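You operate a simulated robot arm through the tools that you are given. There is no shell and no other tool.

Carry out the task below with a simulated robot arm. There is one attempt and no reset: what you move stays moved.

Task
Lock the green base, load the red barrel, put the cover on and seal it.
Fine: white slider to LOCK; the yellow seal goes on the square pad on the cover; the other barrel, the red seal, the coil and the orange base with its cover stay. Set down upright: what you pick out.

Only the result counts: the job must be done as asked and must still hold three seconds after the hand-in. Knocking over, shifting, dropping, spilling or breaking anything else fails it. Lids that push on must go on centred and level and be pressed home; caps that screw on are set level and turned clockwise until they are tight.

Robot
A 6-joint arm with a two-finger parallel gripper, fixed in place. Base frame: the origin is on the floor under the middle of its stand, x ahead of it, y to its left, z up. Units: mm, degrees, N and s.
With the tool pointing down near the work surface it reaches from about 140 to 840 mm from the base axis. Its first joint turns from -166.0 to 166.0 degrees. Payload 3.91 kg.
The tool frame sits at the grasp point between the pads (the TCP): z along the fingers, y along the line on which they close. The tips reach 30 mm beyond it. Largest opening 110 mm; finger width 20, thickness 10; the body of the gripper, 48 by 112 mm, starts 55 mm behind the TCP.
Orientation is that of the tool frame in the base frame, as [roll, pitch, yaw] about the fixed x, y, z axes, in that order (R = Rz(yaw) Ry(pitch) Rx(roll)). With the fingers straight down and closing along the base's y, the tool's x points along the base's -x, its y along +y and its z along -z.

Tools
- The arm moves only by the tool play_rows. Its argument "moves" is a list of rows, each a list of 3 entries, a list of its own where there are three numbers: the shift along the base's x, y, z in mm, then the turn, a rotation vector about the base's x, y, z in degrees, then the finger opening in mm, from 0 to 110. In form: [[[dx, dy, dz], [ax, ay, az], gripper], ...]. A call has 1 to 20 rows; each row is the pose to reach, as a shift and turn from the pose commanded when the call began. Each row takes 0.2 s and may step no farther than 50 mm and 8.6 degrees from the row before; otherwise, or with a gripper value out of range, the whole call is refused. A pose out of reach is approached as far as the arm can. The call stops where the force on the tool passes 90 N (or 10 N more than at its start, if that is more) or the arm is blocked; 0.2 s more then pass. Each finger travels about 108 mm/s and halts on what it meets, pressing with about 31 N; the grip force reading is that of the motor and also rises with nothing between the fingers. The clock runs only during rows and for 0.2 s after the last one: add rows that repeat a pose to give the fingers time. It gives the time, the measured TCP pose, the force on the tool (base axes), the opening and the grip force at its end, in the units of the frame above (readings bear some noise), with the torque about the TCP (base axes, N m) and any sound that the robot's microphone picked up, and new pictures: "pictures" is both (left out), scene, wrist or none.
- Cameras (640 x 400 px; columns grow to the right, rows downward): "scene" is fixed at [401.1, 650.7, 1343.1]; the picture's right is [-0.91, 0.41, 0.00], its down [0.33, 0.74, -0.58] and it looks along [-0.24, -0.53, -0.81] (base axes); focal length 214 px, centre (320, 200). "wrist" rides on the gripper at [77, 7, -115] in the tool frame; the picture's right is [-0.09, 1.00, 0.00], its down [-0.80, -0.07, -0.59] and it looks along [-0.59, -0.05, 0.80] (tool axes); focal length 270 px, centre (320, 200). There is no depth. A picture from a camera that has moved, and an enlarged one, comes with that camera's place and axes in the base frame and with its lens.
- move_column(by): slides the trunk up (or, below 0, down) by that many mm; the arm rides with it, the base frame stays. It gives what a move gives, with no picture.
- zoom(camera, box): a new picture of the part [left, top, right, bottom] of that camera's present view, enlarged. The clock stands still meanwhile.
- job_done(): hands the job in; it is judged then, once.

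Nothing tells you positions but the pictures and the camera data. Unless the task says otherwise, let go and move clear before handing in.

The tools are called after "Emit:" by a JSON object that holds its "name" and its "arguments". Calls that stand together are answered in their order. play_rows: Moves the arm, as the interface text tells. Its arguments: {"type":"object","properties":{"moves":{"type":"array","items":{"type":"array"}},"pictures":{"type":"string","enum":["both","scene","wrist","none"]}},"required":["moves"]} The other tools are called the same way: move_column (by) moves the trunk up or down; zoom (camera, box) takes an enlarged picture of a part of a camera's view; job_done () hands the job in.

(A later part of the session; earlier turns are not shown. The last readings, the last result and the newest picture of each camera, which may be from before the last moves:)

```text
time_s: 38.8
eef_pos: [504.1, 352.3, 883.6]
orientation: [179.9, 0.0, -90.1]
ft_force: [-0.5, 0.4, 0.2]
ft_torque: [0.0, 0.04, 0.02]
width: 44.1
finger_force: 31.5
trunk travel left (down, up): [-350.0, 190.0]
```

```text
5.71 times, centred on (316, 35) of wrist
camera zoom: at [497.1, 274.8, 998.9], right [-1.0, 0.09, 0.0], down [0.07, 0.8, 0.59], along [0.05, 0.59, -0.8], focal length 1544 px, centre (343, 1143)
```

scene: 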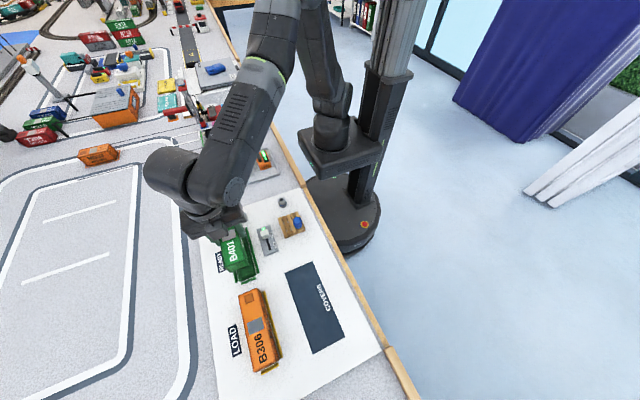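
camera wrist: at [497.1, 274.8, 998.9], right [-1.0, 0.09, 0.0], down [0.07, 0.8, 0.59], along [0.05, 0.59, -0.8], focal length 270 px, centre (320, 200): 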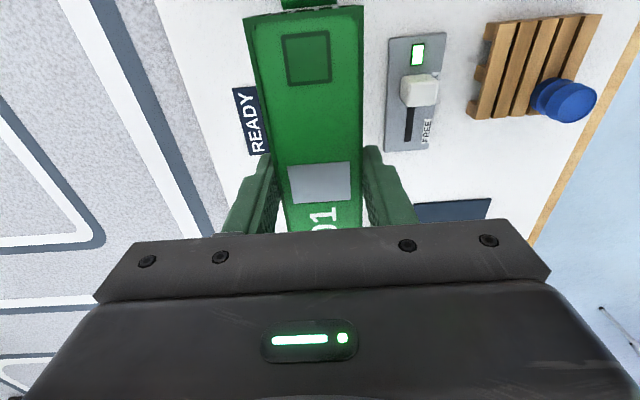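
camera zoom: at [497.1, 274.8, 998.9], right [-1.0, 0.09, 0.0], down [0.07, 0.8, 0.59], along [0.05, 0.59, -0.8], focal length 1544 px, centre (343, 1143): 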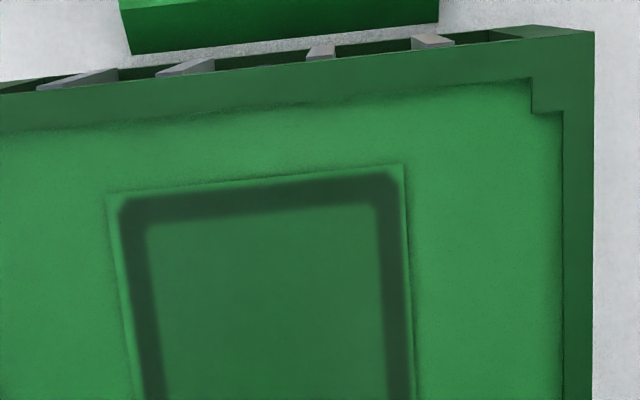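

Averaging confirms I need about +1.1 mm in x and +2.2 mm in y. I'll shift, then lower until the cover is just above the rim and inspect.

Emit:
{"name": "play_rows", "arguments": {"moves": [[[1.1, 2.2, 0], [0, 0, 0], 36], [[1.1, 2.2, -15], [0, 0, 0], 36], [[1.1, 2.2, -30], [0, 0, 0], 36], [[1.1, 2.2, -42], [0, 0, 0], 36], [[1.1, 2.2, -42], [0, 0, 0], 36], [[1.1, 2.2, -42], [0, 0, 0], 36]], "pictures": "both"}}

Emit:
{"name": "zoom", "arguments": {"camera": "scene", "box": [215, 220, 275, 290]}}

Emit:
{"name": "zoom", "arguments": {"camera": "wrist", "box": [230, 0, 390, 100]}}

```text
time_s: 40.2
eef_pos: [506.6, 356.6, 842.3]
orientation: [179.9, 0.0, -90.1]
ft_force: [1.0, 0.1, -1.0]
ft_torque: [-0.01, -0.01, -0.02]
width: 44.3
finger_force: 30.9
trunk travel left (down, up): [-350.0, 190.0]
camera wrist: at [498.6, 278.8, 956.3], right [-1.0, 0.09, 0.0], down [0.07, 0.8, 0.59], along [0.05, 0.59, -0.8], focal length 270 px, centre (320, 200)
```

scene: 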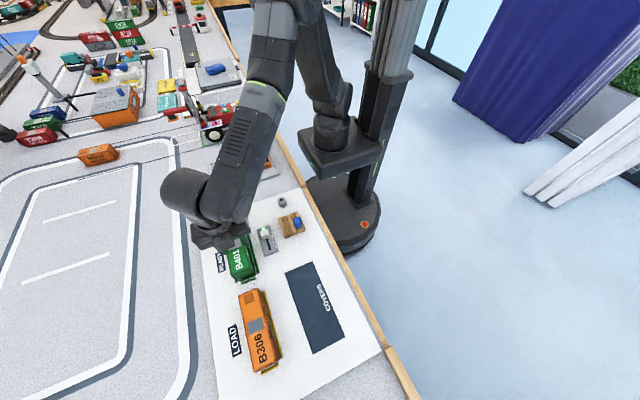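
wrist: 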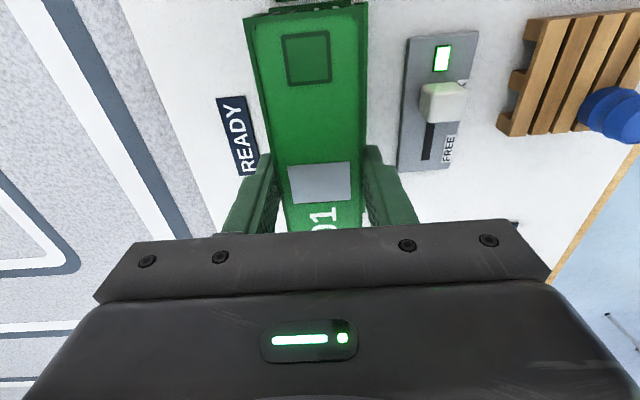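

```text
5.71 times, centred on (245, 255) of scene
camera zoom: at [401.1, 650.7, 1343.1], right [-0.91, 0.41, 0.0], down [0.33, 0.74, -0.58], along [-0.24, -0.53, -0.81], focal length 1226 px, centre (749, -114)
```

zoom: 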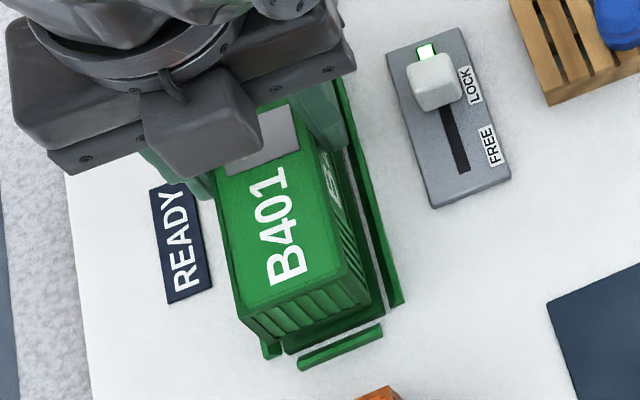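

```text
4.00 times, centred on (310, 50) of wrist
camera zoom: at [498.6, 278.8, 956.3], right [-1.0, 0.09, 0.0], down [0.07, 0.8, 0.59], along [0.05, 0.59, -0.8], focal length 1081 px, centre (360, 800)
```

zoom: 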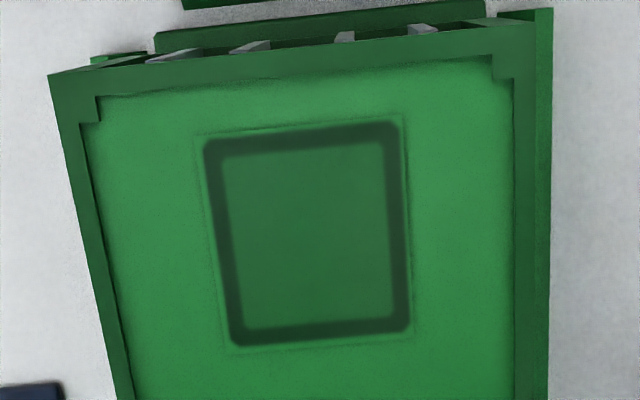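

The base plate's near edge now shows just past the cover. That puts the cover about 0.8 mm too far in +x and 1.6 mm too far in +y. I'll correct and come down a little further.

Emit:
{"name": "play_rows", "arguments": {"moves": [[[-0.8, -1.6, 0], [0, 0, 0], 36], [[-0.8, -1.6, -4], [0, 0, 0], 36], [[-0.8, -1.6, -4], [0, 0, 0], 36], [[-0.8, -1.6, -4], [0, 0, 0], 36]], "pictures": "wrist"}}

Emit:
{"name": "zoom", "arguments": {"camera": "wrist", "box": [230, 0, 390, 100]}}

Emit:
{"name": "zoom", "arguments": {"camera": "scene", "box": [225, 240, 275, 290]}}

```text
time_s: 41.2
eef_pos: [505.5, 354.2, 839.6]
orientation: [180.0, 0.1, -90.0]
ft_force: [0.6, -0.2, -0.3]
ft_torque: [0.0, 0.02, -0.03]
width: 44.3
finger_force: 31.0
trunk travel left (down, up): [-350.0, 190.0]
camera wrist: at [498.2, 277.6, 952.4], right [-1.0, 0.09, 0.0], down [0.07, 0.8, 0.59], along [0.05, 0.59, -0.8], focal length 270 px, centre (320, 200)
```

wrist: 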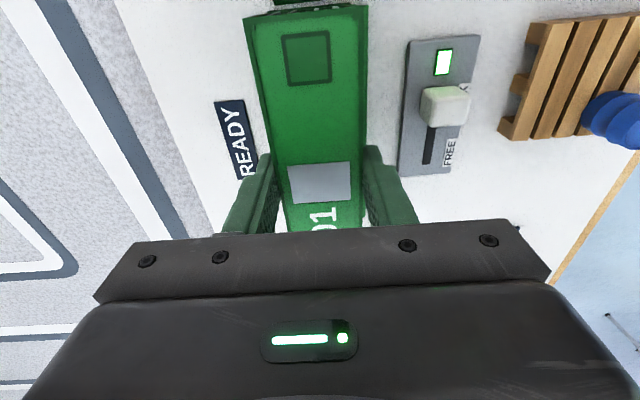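

```text
4.00 times, centred on (310, 50) of wrist
camera zoom: at [498.2, 277.6, 952.4], right [-1.0, 0.09, 0.0], down [0.07, 0.8, 0.59], along [0.05, 0.59, -0.8], focal length 1081 px, centre (360, 800)
```

zoom: 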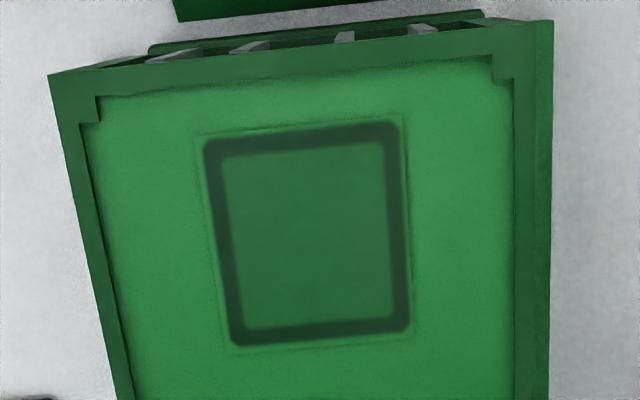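

```text
8.00 times, centred on (250, 265) of scene
camera zoom: at [401.1, 650.7, 1343.1], right [-0.91, 0.41, 0.0], down [0.33, 0.74, -0.58], along [-0.24, -0.53, -0.81], focal length 1716 px, centre (880, -320)
```

zoom: 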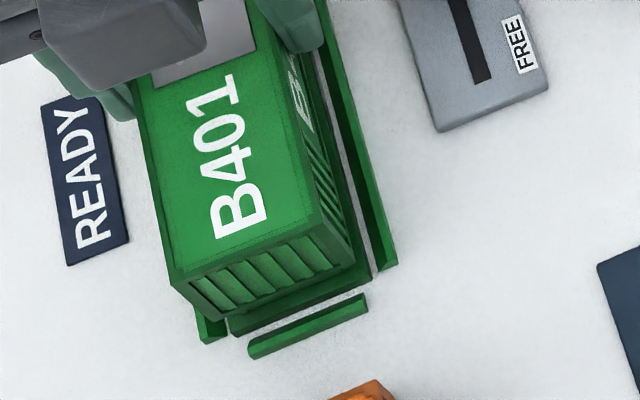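

Only about 0.3 mm in x and 0.6 mm in y remain. I'll correct that and lower in small steps while watching the force.

Emit:
{"name": "play_rows", "arguments": {"moves": [[[-0.4, -0.6, 0], [0, 0, 0], 36], [[-0.4, -0.6, -2], [0, 0, 0], 36], [[-0.4, -0.6, -4], [0, 0, 0], 36], [[-0.4, -0.6, -5], [0, 0, 0], 36], [[-0.4, -0.6, -5], [0, 0, 0], 36]], "pictures": "wrist"}}

Emit:
{"name": "zoom", "arguments": {"camera": "wrist", "box": [230, 0, 390, 100]}}

Emit:
{"name": "zoom", "arguments": {"camera": "scene", "box": [225, 240, 275, 290]}}

```text
time_s: 42.4
eef_pos: [504.8, 353.8, 833.3]
orientation: [-180.0, 0.0, -90.0]
ft_force: [-0.8, 0.1, -1.3]
ft_torque: [0.01, 0.03, 0.02]
width: 44.3
finger_force: 31.3
trunk travel left (down, up): [-350.0, 190.0]
camera wrist: at [498.0, 276.0, 947.1], right [-1.0, 0.09, 0.0], down [0.07, 0.8, 0.59], along [0.05, 0.59, -0.8], focal length 270 px, centre (320, 200)
```

wrist: 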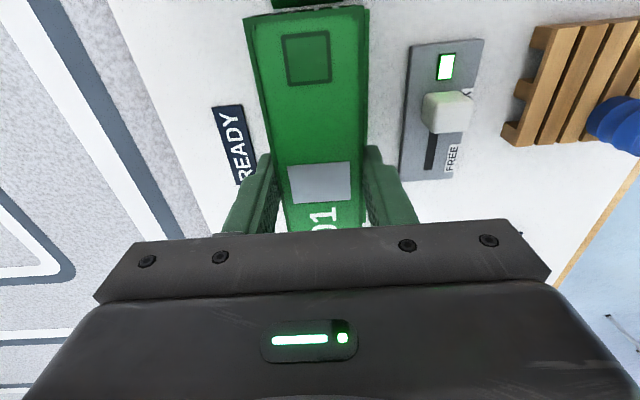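

```text
4.00 times, centred on (310, 50) of wrist
camera zoom: at [498.0, 276.0, 947.1], right [-1.0, 0.09, 0.0], down [0.07, 0.8, 0.59], along [0.05, 0.59, -0.8], focal length 1081 px, centre (360, 800)
```

zoom: 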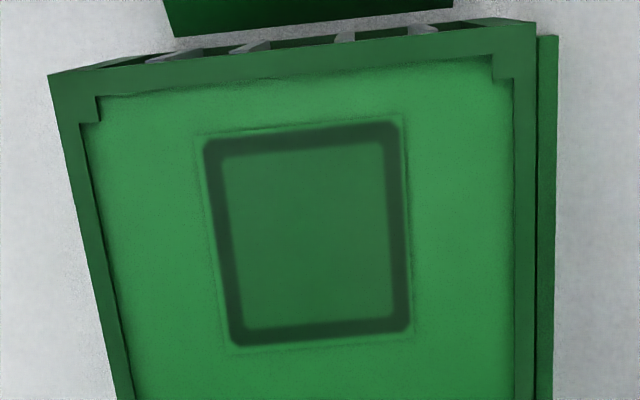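

```text
8.00 times, centred on (250, 265) of scene
camera zoom: at [401.1, 650.7, 1343.1], right [-0.91, 0.41, 0.0], down [0.33, 0.74, -0.58], along [-0.24, -0.53, -0.81], focal length 1716 px, centre (880, -320)
```

zoom: 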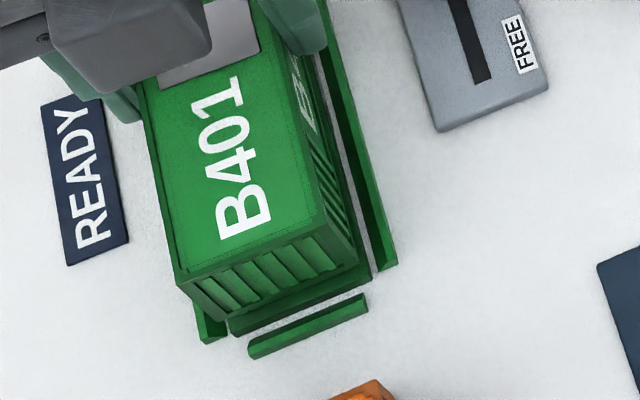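

The arm drifted about 1 mm too far in −y on that move, judging by the end rail. I'll correct y at this height before engaging.

Emit:
{"name": "play_rows", "arguments": {"moves": [[[0, 0.9, 0], [0, 0, 0], 36], [[0, 0.9, 0], [0, 0, 0], 36], [[0, 0.9, 0], [0, 0, 0], 36]], "pictures": "wrist"}}

Emit:
{"name": "zoom", "arguments": {"camera": "wrist", "box": [230, 0, 390, 100]}}

Emit:
{"name": "zoom", "arguments": {"camera": "scene", "box": [230, 265, 270, 290]}}

```text
time_s: 43.2
eef_pos: [504.3, 356.1, 833.5]
orientation: [-180.0, 0.0, -89.9]
ft_force: [0.5, -0.6, -0.3]
ft_torque: [0.0, 0.06, 0.01]
width: 44.4
finger_force: 31.0
trunk travel left (down, up): [-350.0, 190.0]
camera wrist: at [497.7, 277.2, 947.2], right [-1.0, 0.09, 0.0], down [0.07, 0.8, 0.59], along [0.05, 0.59, -0.8], focal length 270 px, centre (320, 200)
```

wrist: 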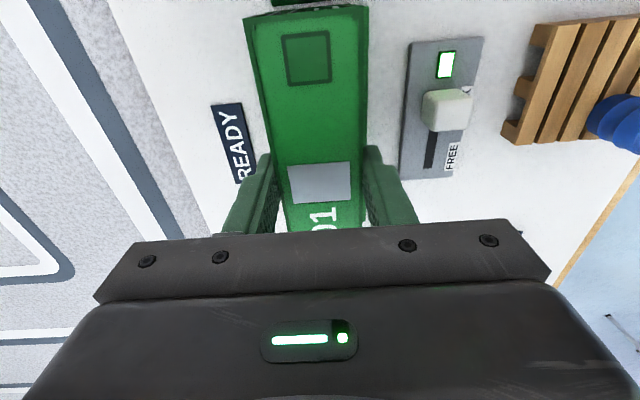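

```text
4.00 times, centred on (310, 50) of wrist
camera zoom: at [497.7, 277.2, 947.2], right [-1.0, 0.09, 0.0], down [0.07, 0.8, 0.59], along [0.05, 0.59, -0.8], focal length 1081 px, centre (360, 800)
```

zoom: 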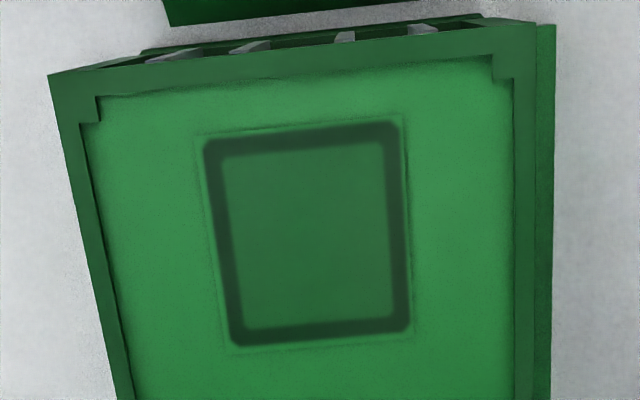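

```text
16.00 times, centred on (250, 278) of scene
camera zoom: at [401.1, 650.7, 1343.1], right [-0.91, 0.41, 0.0], down [0.33, 0.74, -0.58], along [-0.24, -0.53, -0.81], focal length 3432 px, centre (1440, -1040)
```

zoom: 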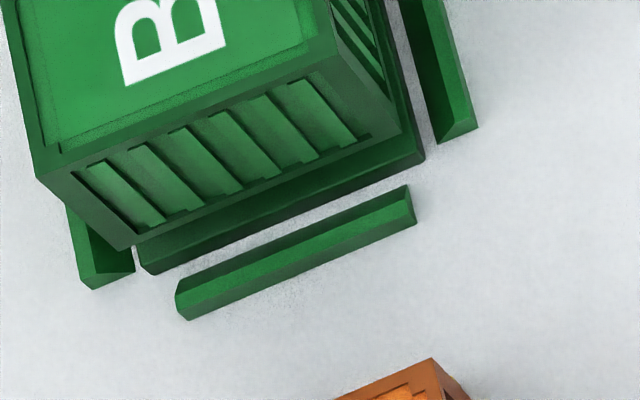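

Now aligned to about 0.2 mm by the image. I'll lower 3 mm and look again.

Emit:
{"name": "play_rows", "arguments": {"moves": [[[0.1, 0, -1], [0, 0, 0], 36], [[0.1, 0, -2], [0, 0, 0], 36], [[0.1, 0, -3], [0, 0, 0], 36], [[0.1, 0, -3], [0, 0, 0], 36]], "pictures": "wrist"}}

Emit:
{"name": "zoom", "arguments": {"camera": "wrist", "box": [230, 0, 390, 100]}}

Emit:
{"name": "zoom", "arguments": {"camera": "scene", "box": [230, 265, 270, 290]}}

```text
time_s: 44.2
eef_pos: [504.6, 353.6, 831.4]
orientation: [179.9, 0.0, -90.0]
ft_force: [0.3, 0.4, -0.4]
ft_torque: [-0.02, -0.02, -0.02]
width: 44.3
finger_force: 31.2
trunk travel left (down, up): [-350.0, 190.0]
camera wrist: at [497.7, 277.1, 944.4], right [-1.0, 0.09, 0.0], down [0.07, 0.8, 0.59], along [0.05, 0.59, -0.8], focal length 270 px, centre (320, 200)
```

wrist: 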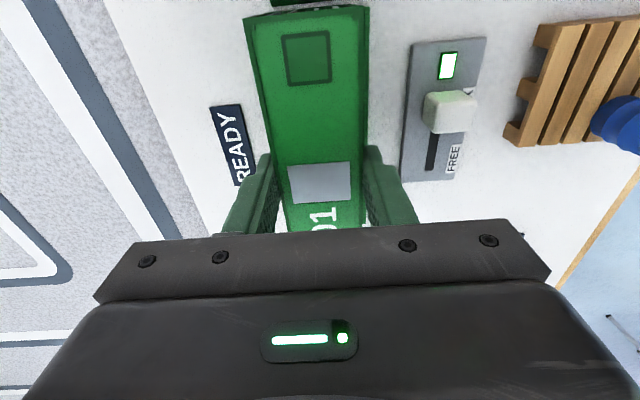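

```text
4.00 times, centred on (310, 50) of wrist
camera zoom: at [497.7, 277.1, 944.4], right [-1.0, 0.09, 0.0], down [0.07, 0.8, 0.59], along [0.05, 0.59, -0.8], focal length 1081 px, centre (360, 800)
```

zoom: 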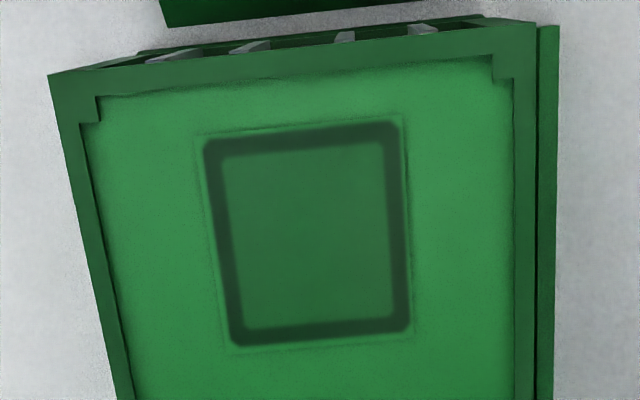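

```text
16.00 times, centred on (250, 278) of scene
camera zoom: at [401.1, 650.7, 1343.1], right [-0.91, 0.41, 0.0], down [0.33, 0.74, -0.58], along [-0.24, -0.53, -0.81], focal length 3432 px, centre (1440, -1040)
```

zoom: 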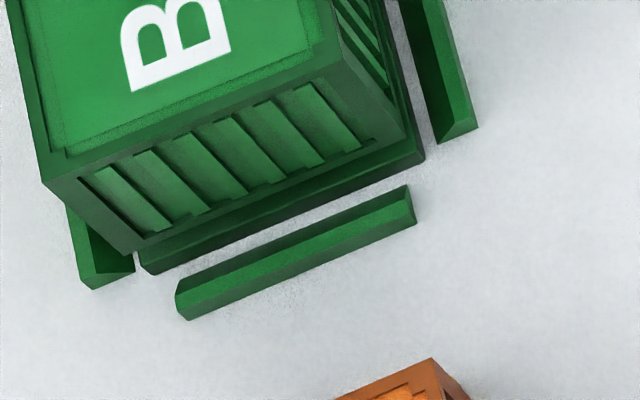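

Still aligned, and in the scene view the cover bottom sits evenly inside the plate edges. I'll keep going down slowly.

Emit:
{"name": "play_rows", "arguments": {"moves": [[[0.1, 0, -1], [0, 0, 0], 36], [[0.1, 0, -2], [0, 0, 0], 36], [[0.1, 0, -2], [0, 0, 0], 36]], "pictures": "wrist"}}

Emit:
{"name": "zoom", "arguments": {"camera": "wrist", "box": [230, 0, 390, 100]}}

Emit:
{"name": "zoom", "arguments": {"camera": "scene", "box": [230, 265, 270, 290]}}

```text
time_s: 45.0
eef_pos: [505.6, 355.3, 829.7]
orientation: [180.0, 0.1, -90.0]
ft_force: [-0.5, 0.6, -1.5]
ft_torque: [0.02, 0.02, 0.03]
width: 44.3
finger_force: 30.8
trunk travel left (down, up): [-350.0, 190.0]
camera wrist: at [497.8, 277.2, 942.4], right [-1.0, 0.09, 0.0], down [0.07, 0.8, 0.59], along [0.05, 0.59, -0.8], focal length 270 px, centre (320, 200)
```

wrist: 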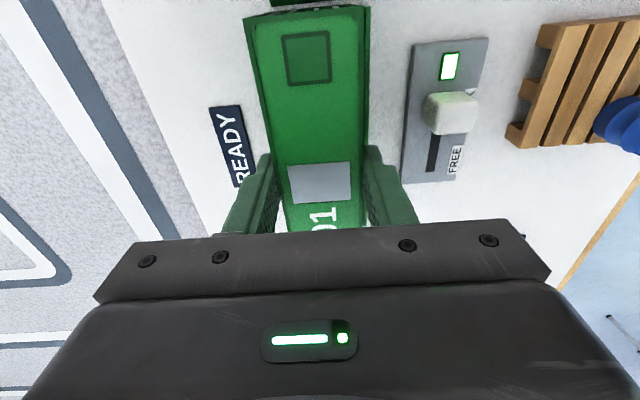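

```text
4.00 times, centred on (310, 50) of wrist
camera zoom: at [497.8, 277.2, 942.4], right [-1.0, 0.09, 0.0], down [0.07, 0.8, 0.59], along [0.05, 0.59, -0.8], focal length 1081 px, centre (360, 800)
```

zoom: 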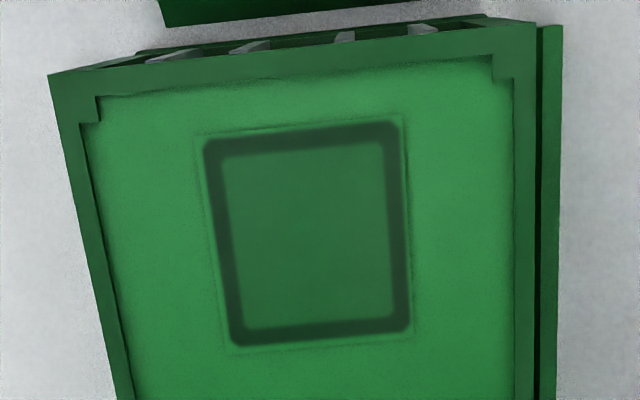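

```text
16.00 times, centred on (250, 278) of scene
camera zoom: at [401.1, 650.7, 1343.1], right [-0.91, 0.41, 0.0], down [0.33, 0.74, -0.58], along [-0.24, -0.53, -0.81], focal length 3432 px, centre (1440, -1040)
```

zoom: 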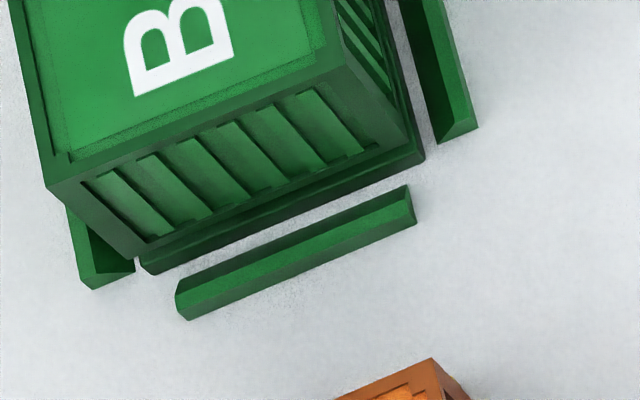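

Emit:
{"name": "play_rows", "arguments": {"moves": [[[0, 0, -1], [0, 0, 0], 36], [[0, 0, -2], [0, 0, 0], 36], [[0, 0, -2], [0, 0, 0], 36]], "pictures": "wrist"}}

Emit:
{"name": "zoom", "arguments": {"camera": "scene", "box": [230, 265, 270, 290]}}

```text
time_s: 45.8
eef_pos: [505.1, 354.8, 826.4]
orientation: [-179.9, 0.0, -90.1]
ft_force: [-0.3, -1.0, -0.7]
ft_torque: [0.0, 0.03, 0.0]
width: 44.2
finger_force: 30.7
trunk travel left (down, up): [-350.0, 190.0]
camera wrist: at [497.8, 277.5, 940.2], right [-1.0, 0.09, 0.0], down [0.07, 0.8, 0.59], along [0.05, 0.59, -0.8], focal length 270 px, centre (320, 200)
```

wrist: 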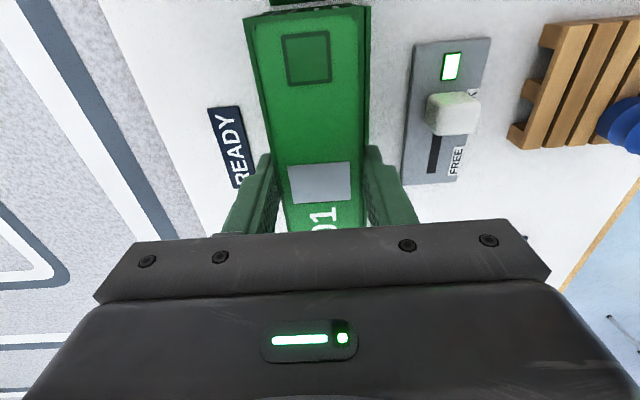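

```text
16.00 times, centred on (250, 278) of scene
camera zoom: at [401.1, 650.7, 1343.1], right [-0.91, 0.41, 0.0], down [0.33, 0.74, -0.58], along [-0.24, -0.53, -0.81], focal length 3432 px, centre (1440, -1040)
```

zoom: 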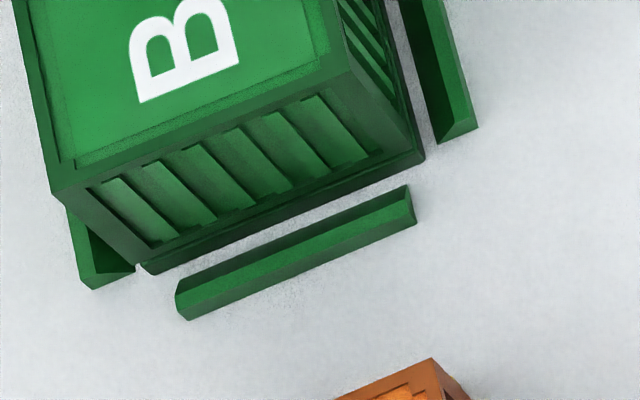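

The cover is sliding over the rim with no resistance. I'll continue in 1 mm steps until it seats.

Emit:
{"name": "play_rows", "arguments": {"moves": [[[0, -0.3, -1], [0, 0, 0], 36], [[0, -0.3, -2], [0, 0, 0], 36], [[0, -0.3, -2], [0, 0, 0], 36]], "pictures": "wrist"}}

Emit:
{"name": "zoom", "arguments": {"camera": "scene", "box": [230, 265, 270, 290]}}

Emit:
{"name": "zoom", "arguments": {"camera": "wrist", "box": [230, 0, 390, 100]}}

```text
time_s: 46.6
eef_pos: [505.2, 355.2, 824.4]
orientation: [180.0, 0.0, -90.0]
ft_force: [0.6, -1.0, -0.7]
ft_torque: [0.0, 0.0, 0.0]
width: 44.6
finger_force: 31.3
trunk travel left (down, up): [-350.0, 190.0]
camera wrist: at [498.1, 277.2, 938.5], right [-1.0, 0.09, 0.0], down [0.07, 0.8, 0.59], along [0.05, 0.59, -0.8], focal length 270 px, centre (320, 200)
```

wrist: 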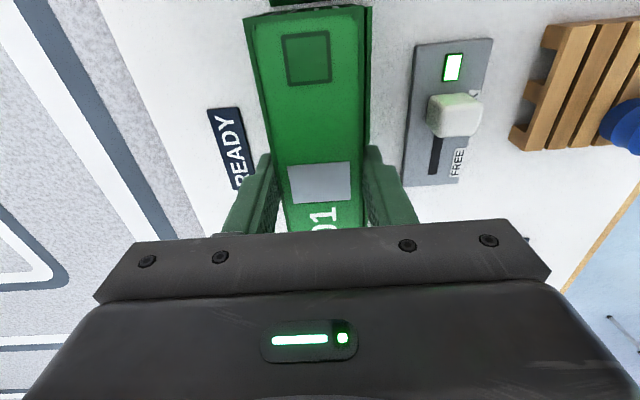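

```text
16.00 times, centred on (250, 278) of scene
camera zoom: at [401.1, 650.7, 1343.1], right [-0.91, 0.41, 0.0], down [0.33, 0.74, -0.58], along [-0.24, -0.53, -0.81], focal length 3432 px, centre (1440, -1040)
```

zoom: 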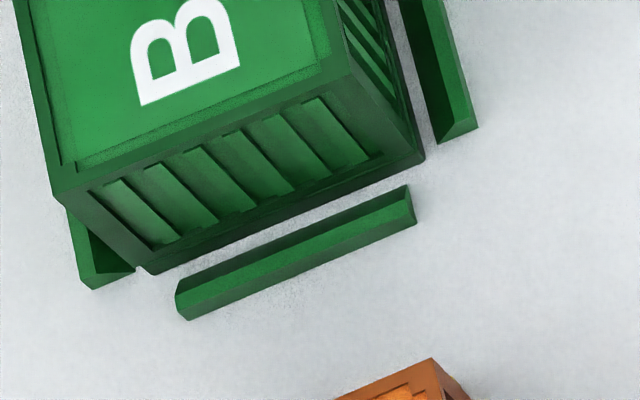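

```text
4.00 times, centred on (310, 50) of wrist
camera zoom: at [498.1, 277.2, 938.5], right [-1.0, 0.09, 0.0], down [0.07, 0.8, 0.59], along [0.05, 0.59, -0.8], focal length 1081 px, centre (360, 800)
```

zoom: 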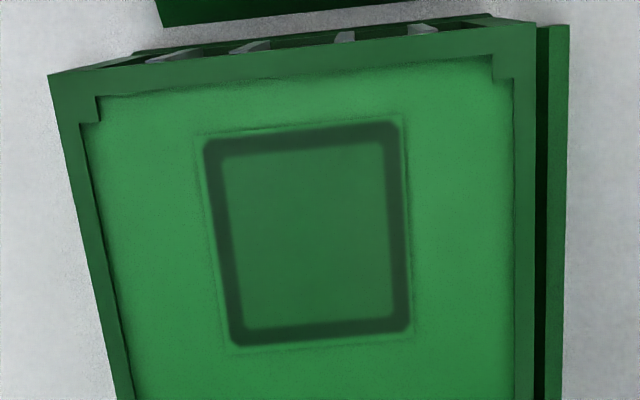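

Emit:
{"name": "play_rows", "arguments": {"moves": [[[0, 0, -1], [0, 0, 0], 36], [[0, 0, -1], [0, 0, 0], 36]], "pictures": "none"}}

Emit:
{"name": "zoom", "arguments": {"camera": "scene", "box": [230, 265, 270, 290]}}

```text
time_s: 47.2
eef_pos: [505.0, 355.1, 824.1]
orientation: [-179.9, 0.0, -90.0]
ft_force: [-0.2, -0.5, -0.7]
ft_torque: [0.01, 0.0, 0.01]
width: 44.6
finger_force: 31.3
trunk travel left (down, up): [-350.0, 190.0]
```

```text
16.00 times, centred on (250, 278) of scene
camera zoom: at [401.1, 650.7, 1343.1], right [-0.91, 0.41, 0.0], down [0.33, 0.74, -0.58], along [-0.24, -0.53, -0.81], focal length 3432 px, centre (1440, -1040)
```

zoom: 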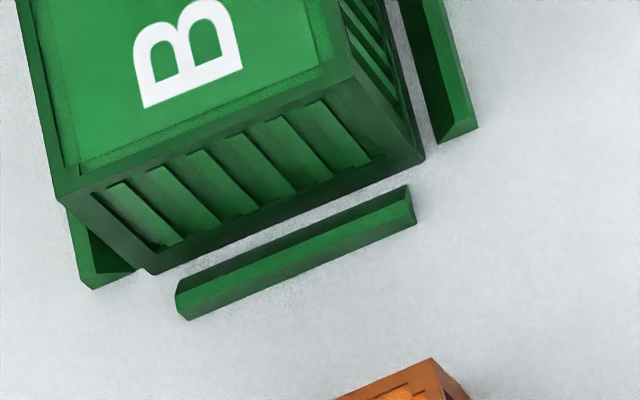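

Emit:
{"name": "play_rows", "arguments": {"moves": [[[0, 0, -1], [0, 0, 0], 36], [[0, 0, -1], [0, 0, 0], 36]], "pictures": "none"}}

Emit:
{"name": "zoom", "arguments": {"camera": "scene", "box": [230, 265, 270, 290]}}

```text
time_s: 47.8
eef_pos: [505.3, 353.3, 822.7]
orientation: [180.0, 0.0, -90.0]
ft_force: [-0.8, 0.3, 0.4]
ft_torque: [-0.01, 0.07, 0.01]
width: 44.6
finger_force: 31.3
trunk travel left (down, up): [-350.0, 190.0]
```

```text
16.00 times, centred on (250, 278) of scene
camera zoom: at [401.1, 650.7, 1343.1], right [-0.91, 0.41, 0.0], down [0.33, 0.74, -0.58], along [-0.24, -0.53, -0.81], focal length 3432 px, centre (1440, -1040)
```

zoom: 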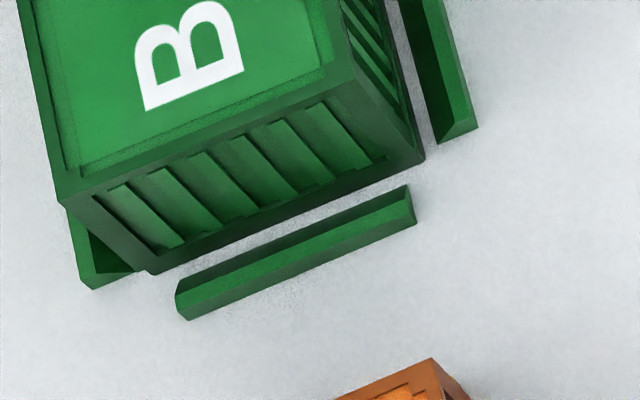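

Emit:
{"name": "play_rows", "arguments": {"moves": [[[0, 0, -0.7], [0, 0, 0], 36], [[0, 0, -0.7], [0, 0, 0], 36]], "pictures": "none"}}

```text
time_s: 48.4
eef_pos: [506.4, 355.3, 822.8]
orientation: [-179.8, 0.0, -90.0]
ft_force: [0.9, -1.1, 6.7]
ft_torque: [-0.27, -0.03, 0.02]
width: 44.4
finger_force: 30.6
trunk travel left (down, up): [-350.0, 190.0]
```

Contact now: 6.7 N, slightly more toward the −y end. I'll press a little further while checking that it settles level.

Emit:
{"name": "play_rows", "arguments": {"moves": [[[0, 0, -0.6], [0, 0, 0], 36], [[0, 0, -0.6], [0, 0, 0], 36]], "pictures": "wrist"}}

Emit:
{"name": "zoom", "arguments": {"camera": "scene", "box": [230, 265, 270, 290]}}

Emit:
{"name": "zoom", "arguments": {"camera": "wrist", "box": [230, 0, 390, 100]}}

```text
time_s: 49.0
eef_pos: [505.4, 354.5, 821.9]
orientation: [-179.9, 0.1, -90.1]
ft_force: [2.6, 1.1, 16.2]
ft_torque: [-0.42, 0.03, 0.03]
width: 44.3
finger_force: 30.8
trunk travel left (down, up): [-350.0, 190.0]
camera wrist: at [497.5, 277.2, 936.1], right [-1.0, 0.09, 0.0], down [0.07, 0.8, 0.6], along [0.05, 0.59, -0.8], focal length 270 px, centre (320, 200)
```

wrist: 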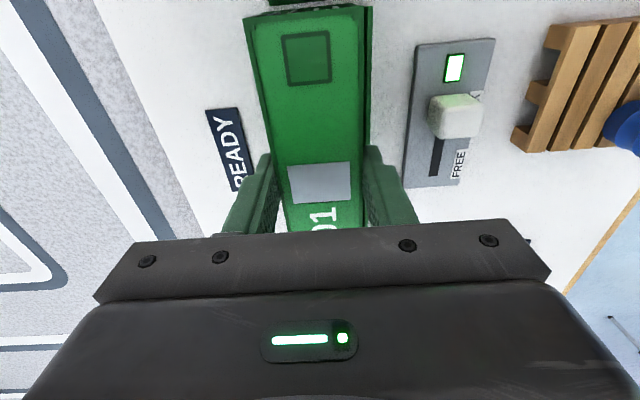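

```text
16.00 times, centred on (250, 278) of scene
camera zoom: at [401.1, 650.7, 1343.1], right [-0.91, 0.41, 0.0], down [0.33, 0.74, -0.58], along [-0.24, -0.53, -0.81], focal length 3432 px, centre (1440, -1040)
```

zoom: 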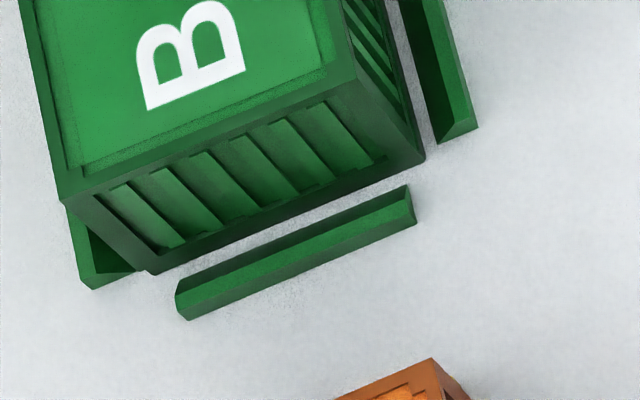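

```text
4.00 times, centred on (310, 50) of wrist
camera zoom: at [497.5, 277.2, 936.1], right [-1.0, 0.09, 0.0], down [0.07, 0.8, 0.6], along [0.05, 0.59, -0.8], focal length 1081 px, centre (360, 800)
```

zoom: 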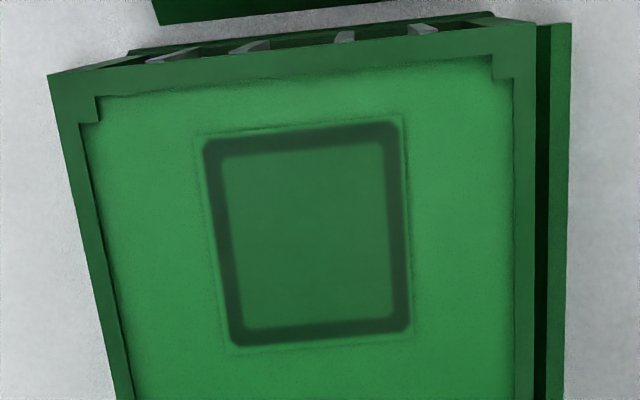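

16 N and still steady. I'll press down further in small steps and listen for a seating click.

Emit:
{"name": "play_rows", "arguments": {"moves": [[[0, 0, -0.6], [0, 0, 0], 36], [[0, 0, -1.2], [0, 0, 0], 36], [[0, 0, -1.2], [0, 0, 0], 36]], "pictures": "none"}}

```text
time_s: 49.8
eef_pos: [505.3, 354.2, 821.1]
orientation: [-179.8, 0.3, -90.0]
ft_force: [5.9, 3.7, 30.9]
ft_torque: [0.08, -0.06, -0.01]
width: 44.6
finger_force: 31.0
trunk travel left (down, up): [-350.0, 190.0]
```

31 N with almost no tilting torque, so it is sitting level. I'll relax, release, lift off and inspect before pressing home from above.

Emit:
{"name": "play_rows", "arguments": {"moves": [[[0, 0, 0.8], [0, 0, 0], 36], [[0, 0, 1.4], [0, 0, 0], 36], [[0, 0, 1.4], [0, 0, 0], 46], [[0, 0, 1.4], [0, 0, 0], 54], [[0, 0, 1.4], [0, 0, 0], 62], [[0, 0, 1.4], [0, 0, 0], 62], [[0, 0, 12], [0, 0, 0], 62], [[0, 0, 35], [0, 0, 0], 66], [[0, 0, 75], [0, 0, 0], 80], [[0, 0, 108], [0, 0, 0], 100], [[0, 0, 108], [0, 0, 0], 110], [[0, 0, 108], [0, 0, 0], 110]], "pictures": "both"}}

Emit:
{"name": "zoom", "arguments": {"camera": "scene", "box": [215, 225, 275, 290]}}

Emit:
{"name": "zoom", "arguments": {"camera": "wrist", "box": [200, 0, 440, 190]}}

```text
time_s: 52.4
eef_pos: [505.6, 353.3, 928.9]
orientation: [-180.0, -0.1, -90.0]
ft_force: [0.4, 0.7, 0.6]
ft_torque: [0.01, 0.04, 0.02]
width: 110.0
finger_force: 0.0
trunk travel left (down, up): [-350.0, 190.0]
camera wrist: at [497.6, 276.8, 1043.9], right [-1.0, 0.09, 0.0], down [0.07, 0.8, 0.59], along [0.05, 0.59, -0.8], focal length 270 px, centre (320, 200)
```

scene: 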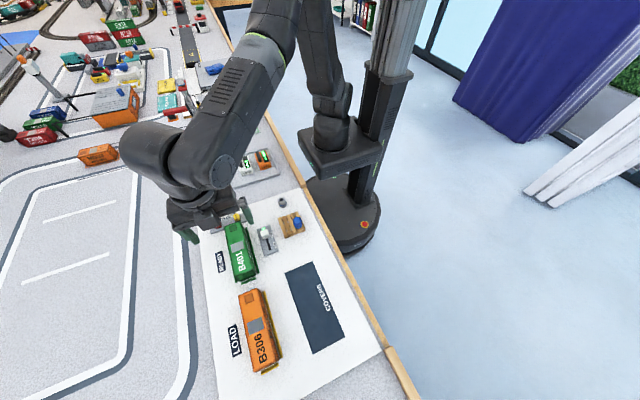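
wrist: 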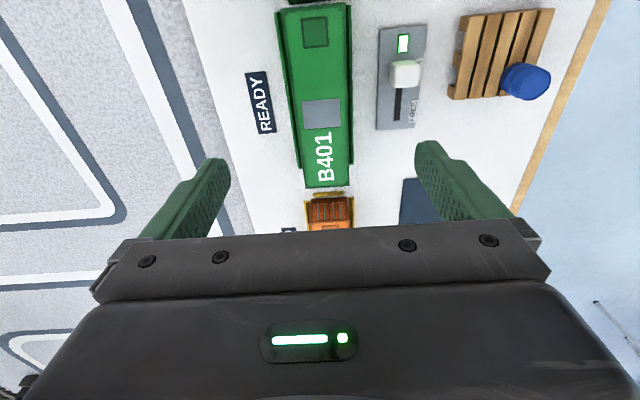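

```text
6.15 times, centred on (245, 258) of scene
camera zoom: at [401.1, 650.7, 1343.1], right [-0.91, 0.41, 0.0], down [0.33, 0.74, -0.58], along [-0.24, -0.53, -0.81], focal length 1320 px, centre (782, -154)
```

zoom: 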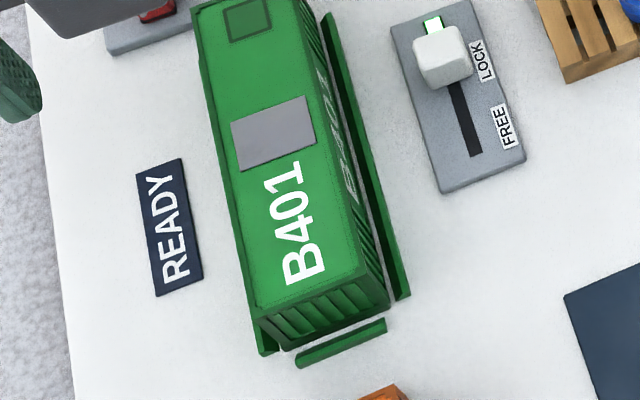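

```text
2.11 times, centred on (320, 95) of wrist
camera zoom: at [497.6, 276.8, 1043.9], right [-1.0, 0.09, 0.0], down [0.07, 0.8, 0.59], along [0.05, 0.59, -0.8], focal length 569 px, centre (320, 421)
```

zoom: 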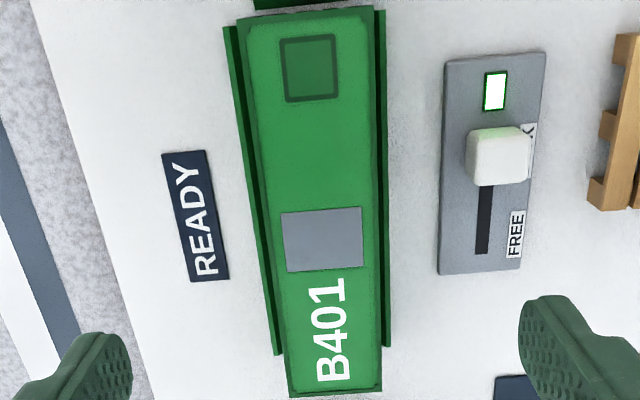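

The cover sits on the base between the rails. I'll compare its seating with the assembled orange unit for reference.

Emit:
{"name": "zoom", "arguments": {"camera": "scene", "box": [230, 255, 280, 290]}}

Emit:
{"name": "zoom", "arguments": {"camera": "scene", "box": [240, 340, 300, 382]}}

Emit:
{"name": "zoom", "arguments": {"camera": "scene", "box": [220, 215, 280, 257]}}

Emit:
{"name": "zoom", "arguments": {"camera": "wrist", "box": [260, 0, 372, 70]}}

Emit:
{"name": "zoom", "arguments": {"camera": "wrist", "box": [272, 125, 384, 195]}}

```text
11.43 times, centred on (255, 272) of scene
camera zoom: at [401.1, 650.7, 1343.1], right [-0.91, 0.41, 0.0], down [0.33, 0.74, -0.58], along [-0.24, -0.53, -0.81], focal length 2451 px, centre (1063, -629)
```

zoom: 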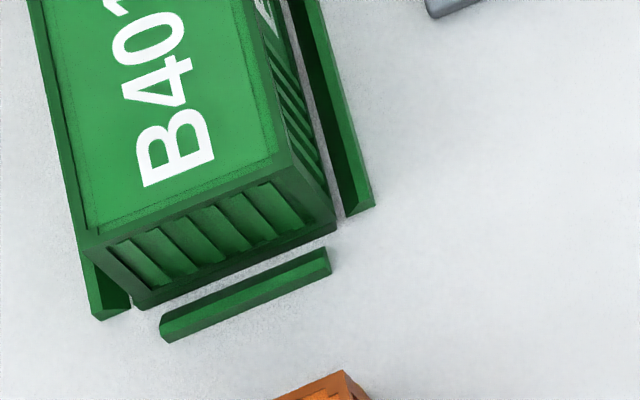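

```text
9.52 times, centred on (270, 361) of scene
camera zoom: at [401.1, 650.7, 1343.1], right [-0.91, 0.41, 0.0], down [0.33, 0.74, -0.58], along [-0.24, -0.53, -0.81], focal length 2043 px, centre (796, -1333)
```

zoom: 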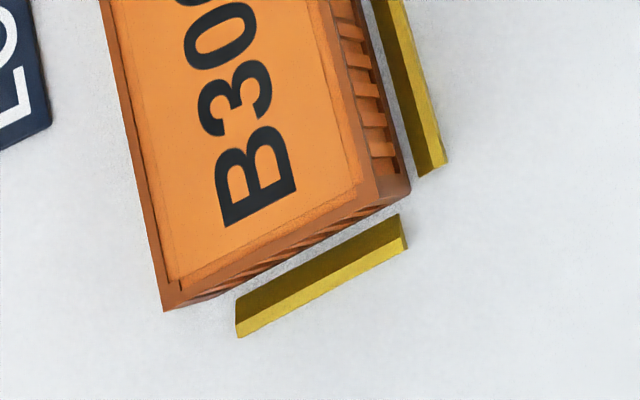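

```text
9.52 times, centred on (250, 236) of scene
camera zoom: at [401.1, 650.7, 1343.1], right [-0.91, 0.41, 0.0], down [0.33, 0.74, -0.58], along [-0.24, -0.53, -0.81], focal length 2043 px, centre (987, -143)
```

zoom: 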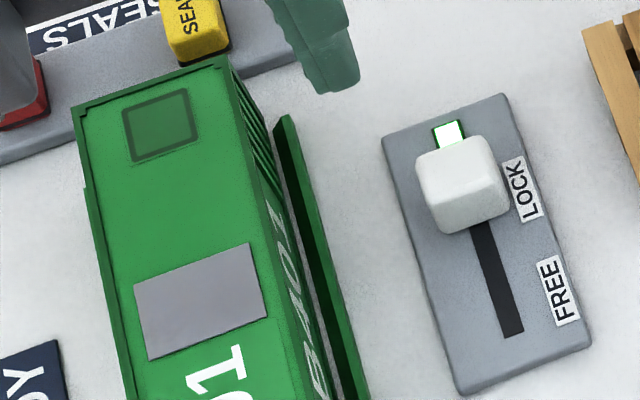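

```text
5.71 times, centred on (316, 35) of wrist
camera zoom: at [497.6, 276.8, 1043.9], right [-1.0, 0.09, 0.0], down [0.07, 0.8, 0.59], along [0.05, 0.59, -0.8], focal length 1544 px, centre (343, 1143)
```

zoom: 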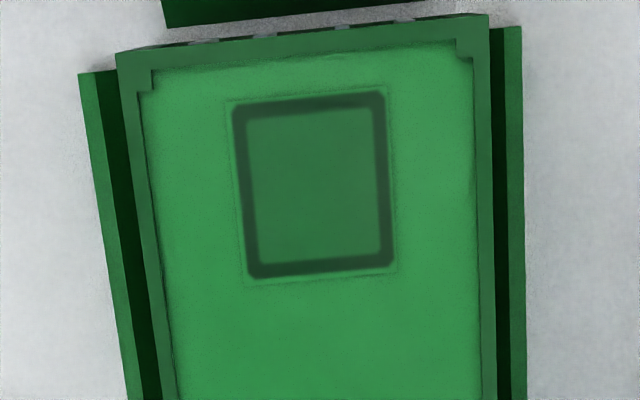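

```text
5.71 times, centred on (328, 160) of wrist
camera zoom: at [497.6, 276.8, 1043.9], right [-1.0, 0.09, 0.0], down [0.07, 0.8, 0.59], along [0.05, 0.59, -0.8], focal length 1544 px, centre (274, 429)
```

zoom: 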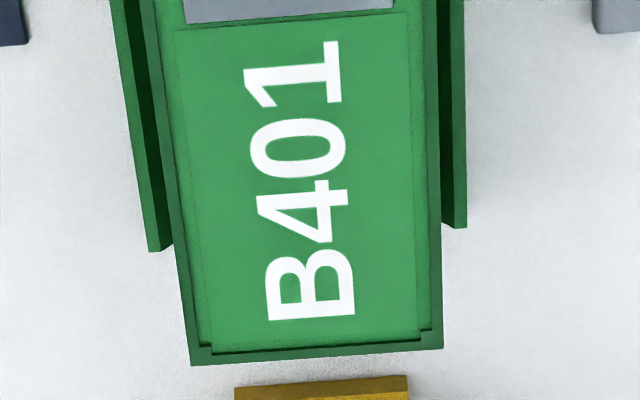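

Emit:
{"name": "zoom", "arguments": {"camera": "scene", "box": [235, 268, 263, 284]}}

Emit:
{"name": "zoom", "arguments": {"camera": "scene", "box": [238, 235, 266, 275]}}

Emit:
{"name": "zoom", "arguments": {"camera": "wrist", "box": [270, 100, 300, 180]}}

Emit:
{"name": "zoom", "arguments": {"camera": "wrist", "box": [335, 100, 365, 180]}}

```text
16.00 times, centred on (249, 276) of scene
camera zoom: at [401.1, 650.7, 1343.1], right [-0.91, 0.41, 0.0], down [0.33, 0.74, -0.58], along [-0.24, -0.53, -0.81], focal length 3432 px, centre (1456, -1016)
```

zoom: 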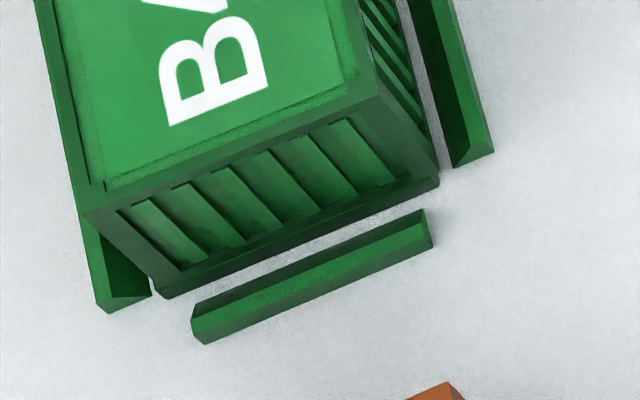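

```text
10.00 times, centred on (252, 255) of scene
camera zoom: at [401.1, 650.7, 1343.1], right [-0.91, 0.41, 0.0], down [0.33, 0.74, -0.58], along [-0.24, -0.53, -0.81], focal length 2145 px, centre (1000, -350)
```

zoom: 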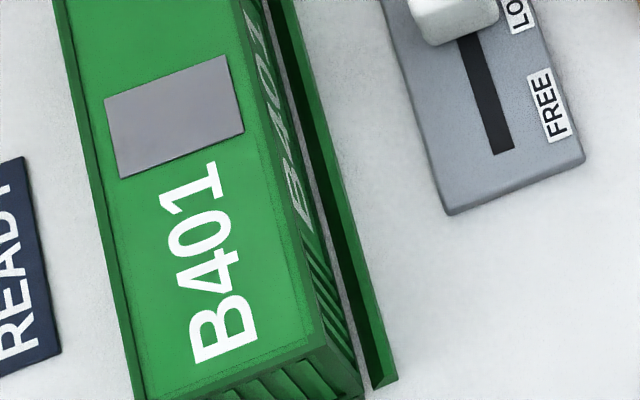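

```text
5.00 times, centred on (285, 140) of wrist
camera zoom: at [497.6, 276.8, 1043.9], right [-1.0, 0.09, 0.0], down [0.07, 0.8, 0.59], along [0.05, 0.59, -0.8], focal length 1351 px, centre (495, 500)
```

zoom: 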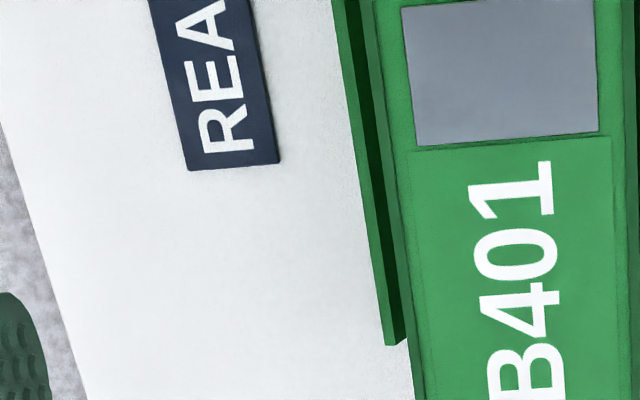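

```text
5.00 times, centred on (350, 140) of wrist
camera zoom: at [497.6, 276.8, 1043.9], right [-1.0, 0.09, 0.0], down [0.07, 0.8, 0.59], along [0.05, 0.59, -0.8], focal length 1351 px, centre (170, 500)
```

zoom: 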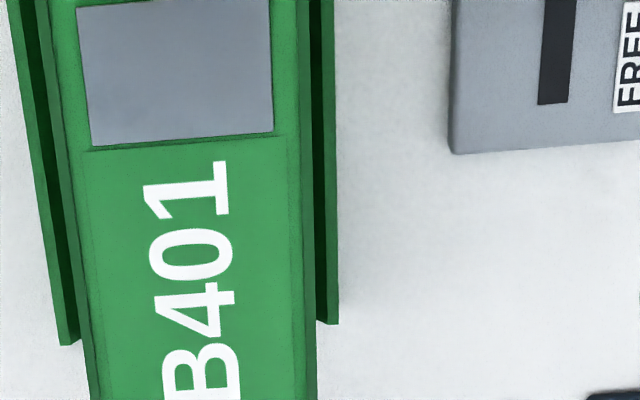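

The cover looks level and centred between the rails. Now I'll close the fingers and press it home from above at its centre.

Emit:
{"name": "play_rows", "arguments": {"moves": [[[-0.5, 0, 0], [0, 0, 0], 60], [[-0.5, 0, 0], [0, 0, 0], 20], [[-0.5, 0, 0], [0, 0, 0], 0], [[-0.5, 0, -30], [0, 0, 0], 0], [[-0.5, 0, -60], [0, 0, 0], 0], [[-0.5, 0, -76], [0, 0, 0], 0], [[-0.5, 0, -80], [0, 0, 0], 0], [[-0.5, 0, -80], [0, 0, 0], 0]], "pictures": "wrist"}}

Emit:
{"name": "zoom", "arguments": {"camera": "scene", "box": [215, 225, 275, 290]}}

```text
time_s: 54.2
eef_pos: [503.7, 353.5, 847.6]
orientation: [-180.0, 0.1, -90.0]
ft_force: [-0.3, -0.3, 0.2]
ft_torque: [-0.02, -0.01, 0.02]
width: 0.3
finger_force: 30.7
trunk travel left (down, up): [-350.0, 190.0]
camera wrist: at [497.2, 277.1, 960.9], right [-1.0, 0.09, 0.0], down [0.07, 0.8, 0.59], along [0.05, 0.59, -0.8], focal length 270 px, centre (320, 200)
```

wrist: 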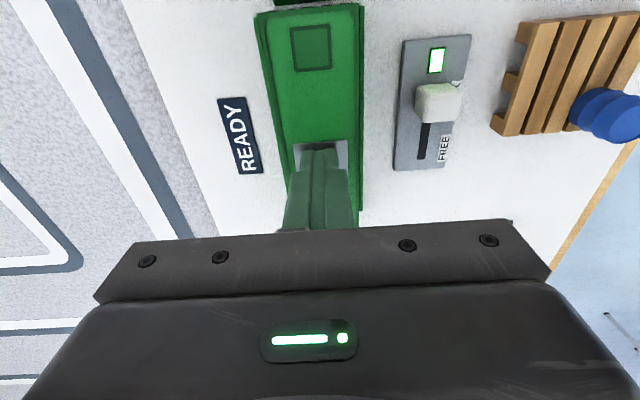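

```text
6.15 times, centred on (245, 258) of scene
camera zoom: at [401.1, 650.7, 1343.1], right [-0.91, 0.41, 0.0], down [0.33, 0.74, -0.58], along [-0.24, -0.53, -0.81], focal length 1320 px, centre (782, -154)
```

zoom: 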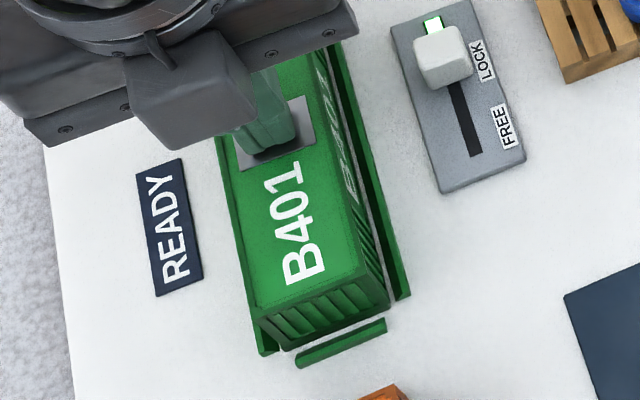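

The closed fingers are right over the grey centre panel. I'll press down gradually.

Emit:
{"name": "play_rows", "arguments": {"moves": [[[0, 0, -1], [0, 0, 0], 0], [[0, 0, -2], [0, 0, 0], 0], [[0, 0, -3], [0, 0, 0], 0]], "pictures": "none"}}

```text
time_s: 55.0
eef_pos: [505.6, 354.7, 847.1]
orientation: [-179.8, 0.1, -90.0]
ft_force: [0.5, 0.7, 18.2]
ft_torque: [-0.03, -0.02, -0.01]
width: 0.0
finger_force: 30.8
trunk travel left (down, up): [-350.0, 190.0]
```

Emit:
{"name": "play_rows", "arguments": {"moves": [[[0, 0, -0.8], [0, 0, 0], 0], [[0, 0, -1.6], [0, 0, 0], 0], [[0, 0, -1.6], [0, 0, 0], 0]], "pictures": "none"}}

```text
time_s: 55.8
eef_pos: [504.7, 354.3, 847.2]
orientation: [-179.7, 0.2, -90.0]
ft_force: [3.4, -0.3, 38.8]
ft_torque: [-0.02, -0.08, -0.03]
width: 0.1
finger_force: 30.7
trunk travel left (down, up): [-350.0, 190.0]
```

Emit:
{"name": "play_rows", "arguments": {"moves": [[[0, 0, -0.8], [0, 0, 0], 0], [[0, 0, -1.6], [0, 0, 0], 0], [[0, 0, -1.6], [0, 0, 0], 0]], "pictures": "wrist"}}

Emit:
{"name": "zoom", "arguments": {"camera": "scene", "box": [235, 268, 263, 284]}}

```text
time_s: 56.6
eef_pos: [503.7, 354.2, 847.0]
orientation: [-179.5, 0.4, -90.0]
ft_force: [6.7, 4.7, 49.8]
ft_torque: [0.01, -0.2, 0.05]
width: 0.0
finger_force: 31.0
trunk travel left (down, up): [-350.0, 190.0]
camera wrist: at [495.8, 276.2, 959.8], right [-1.0, 0.09, -0.01], down [0.07, 0.8, 0.6], along [0.06, 0.6, -0.8], focal length 270 px, centre (320, 200)
```

wrist: 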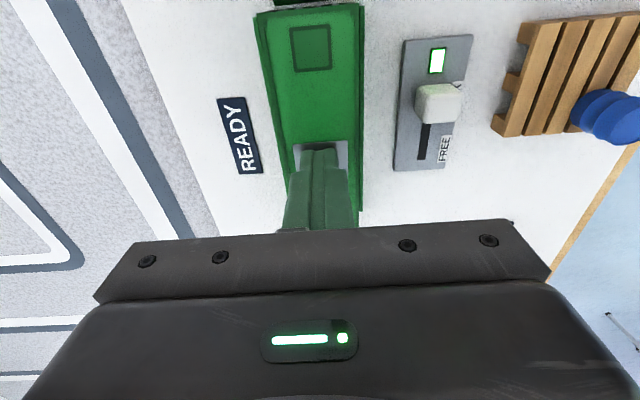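

```text
16.00 times, centred on (249, 276) of scene
camera zoom: at [401.1, 650.7, 1343.1], right [-0.91, 0.41, 0.0], down [0.33, 0.74, -0.58], along [-0.24, -0.53, -0.81], focal length 3432 px, centre (1456, -1016)
```

zoom: 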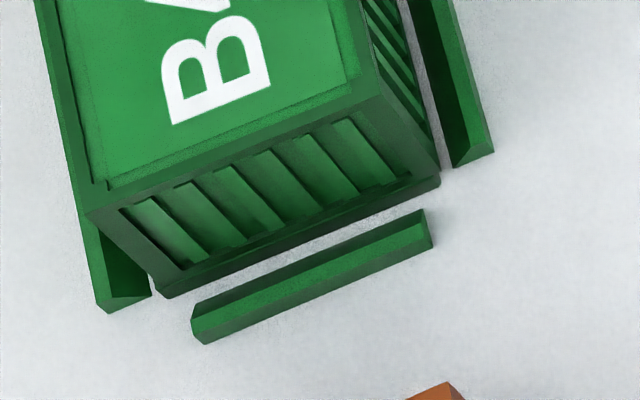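

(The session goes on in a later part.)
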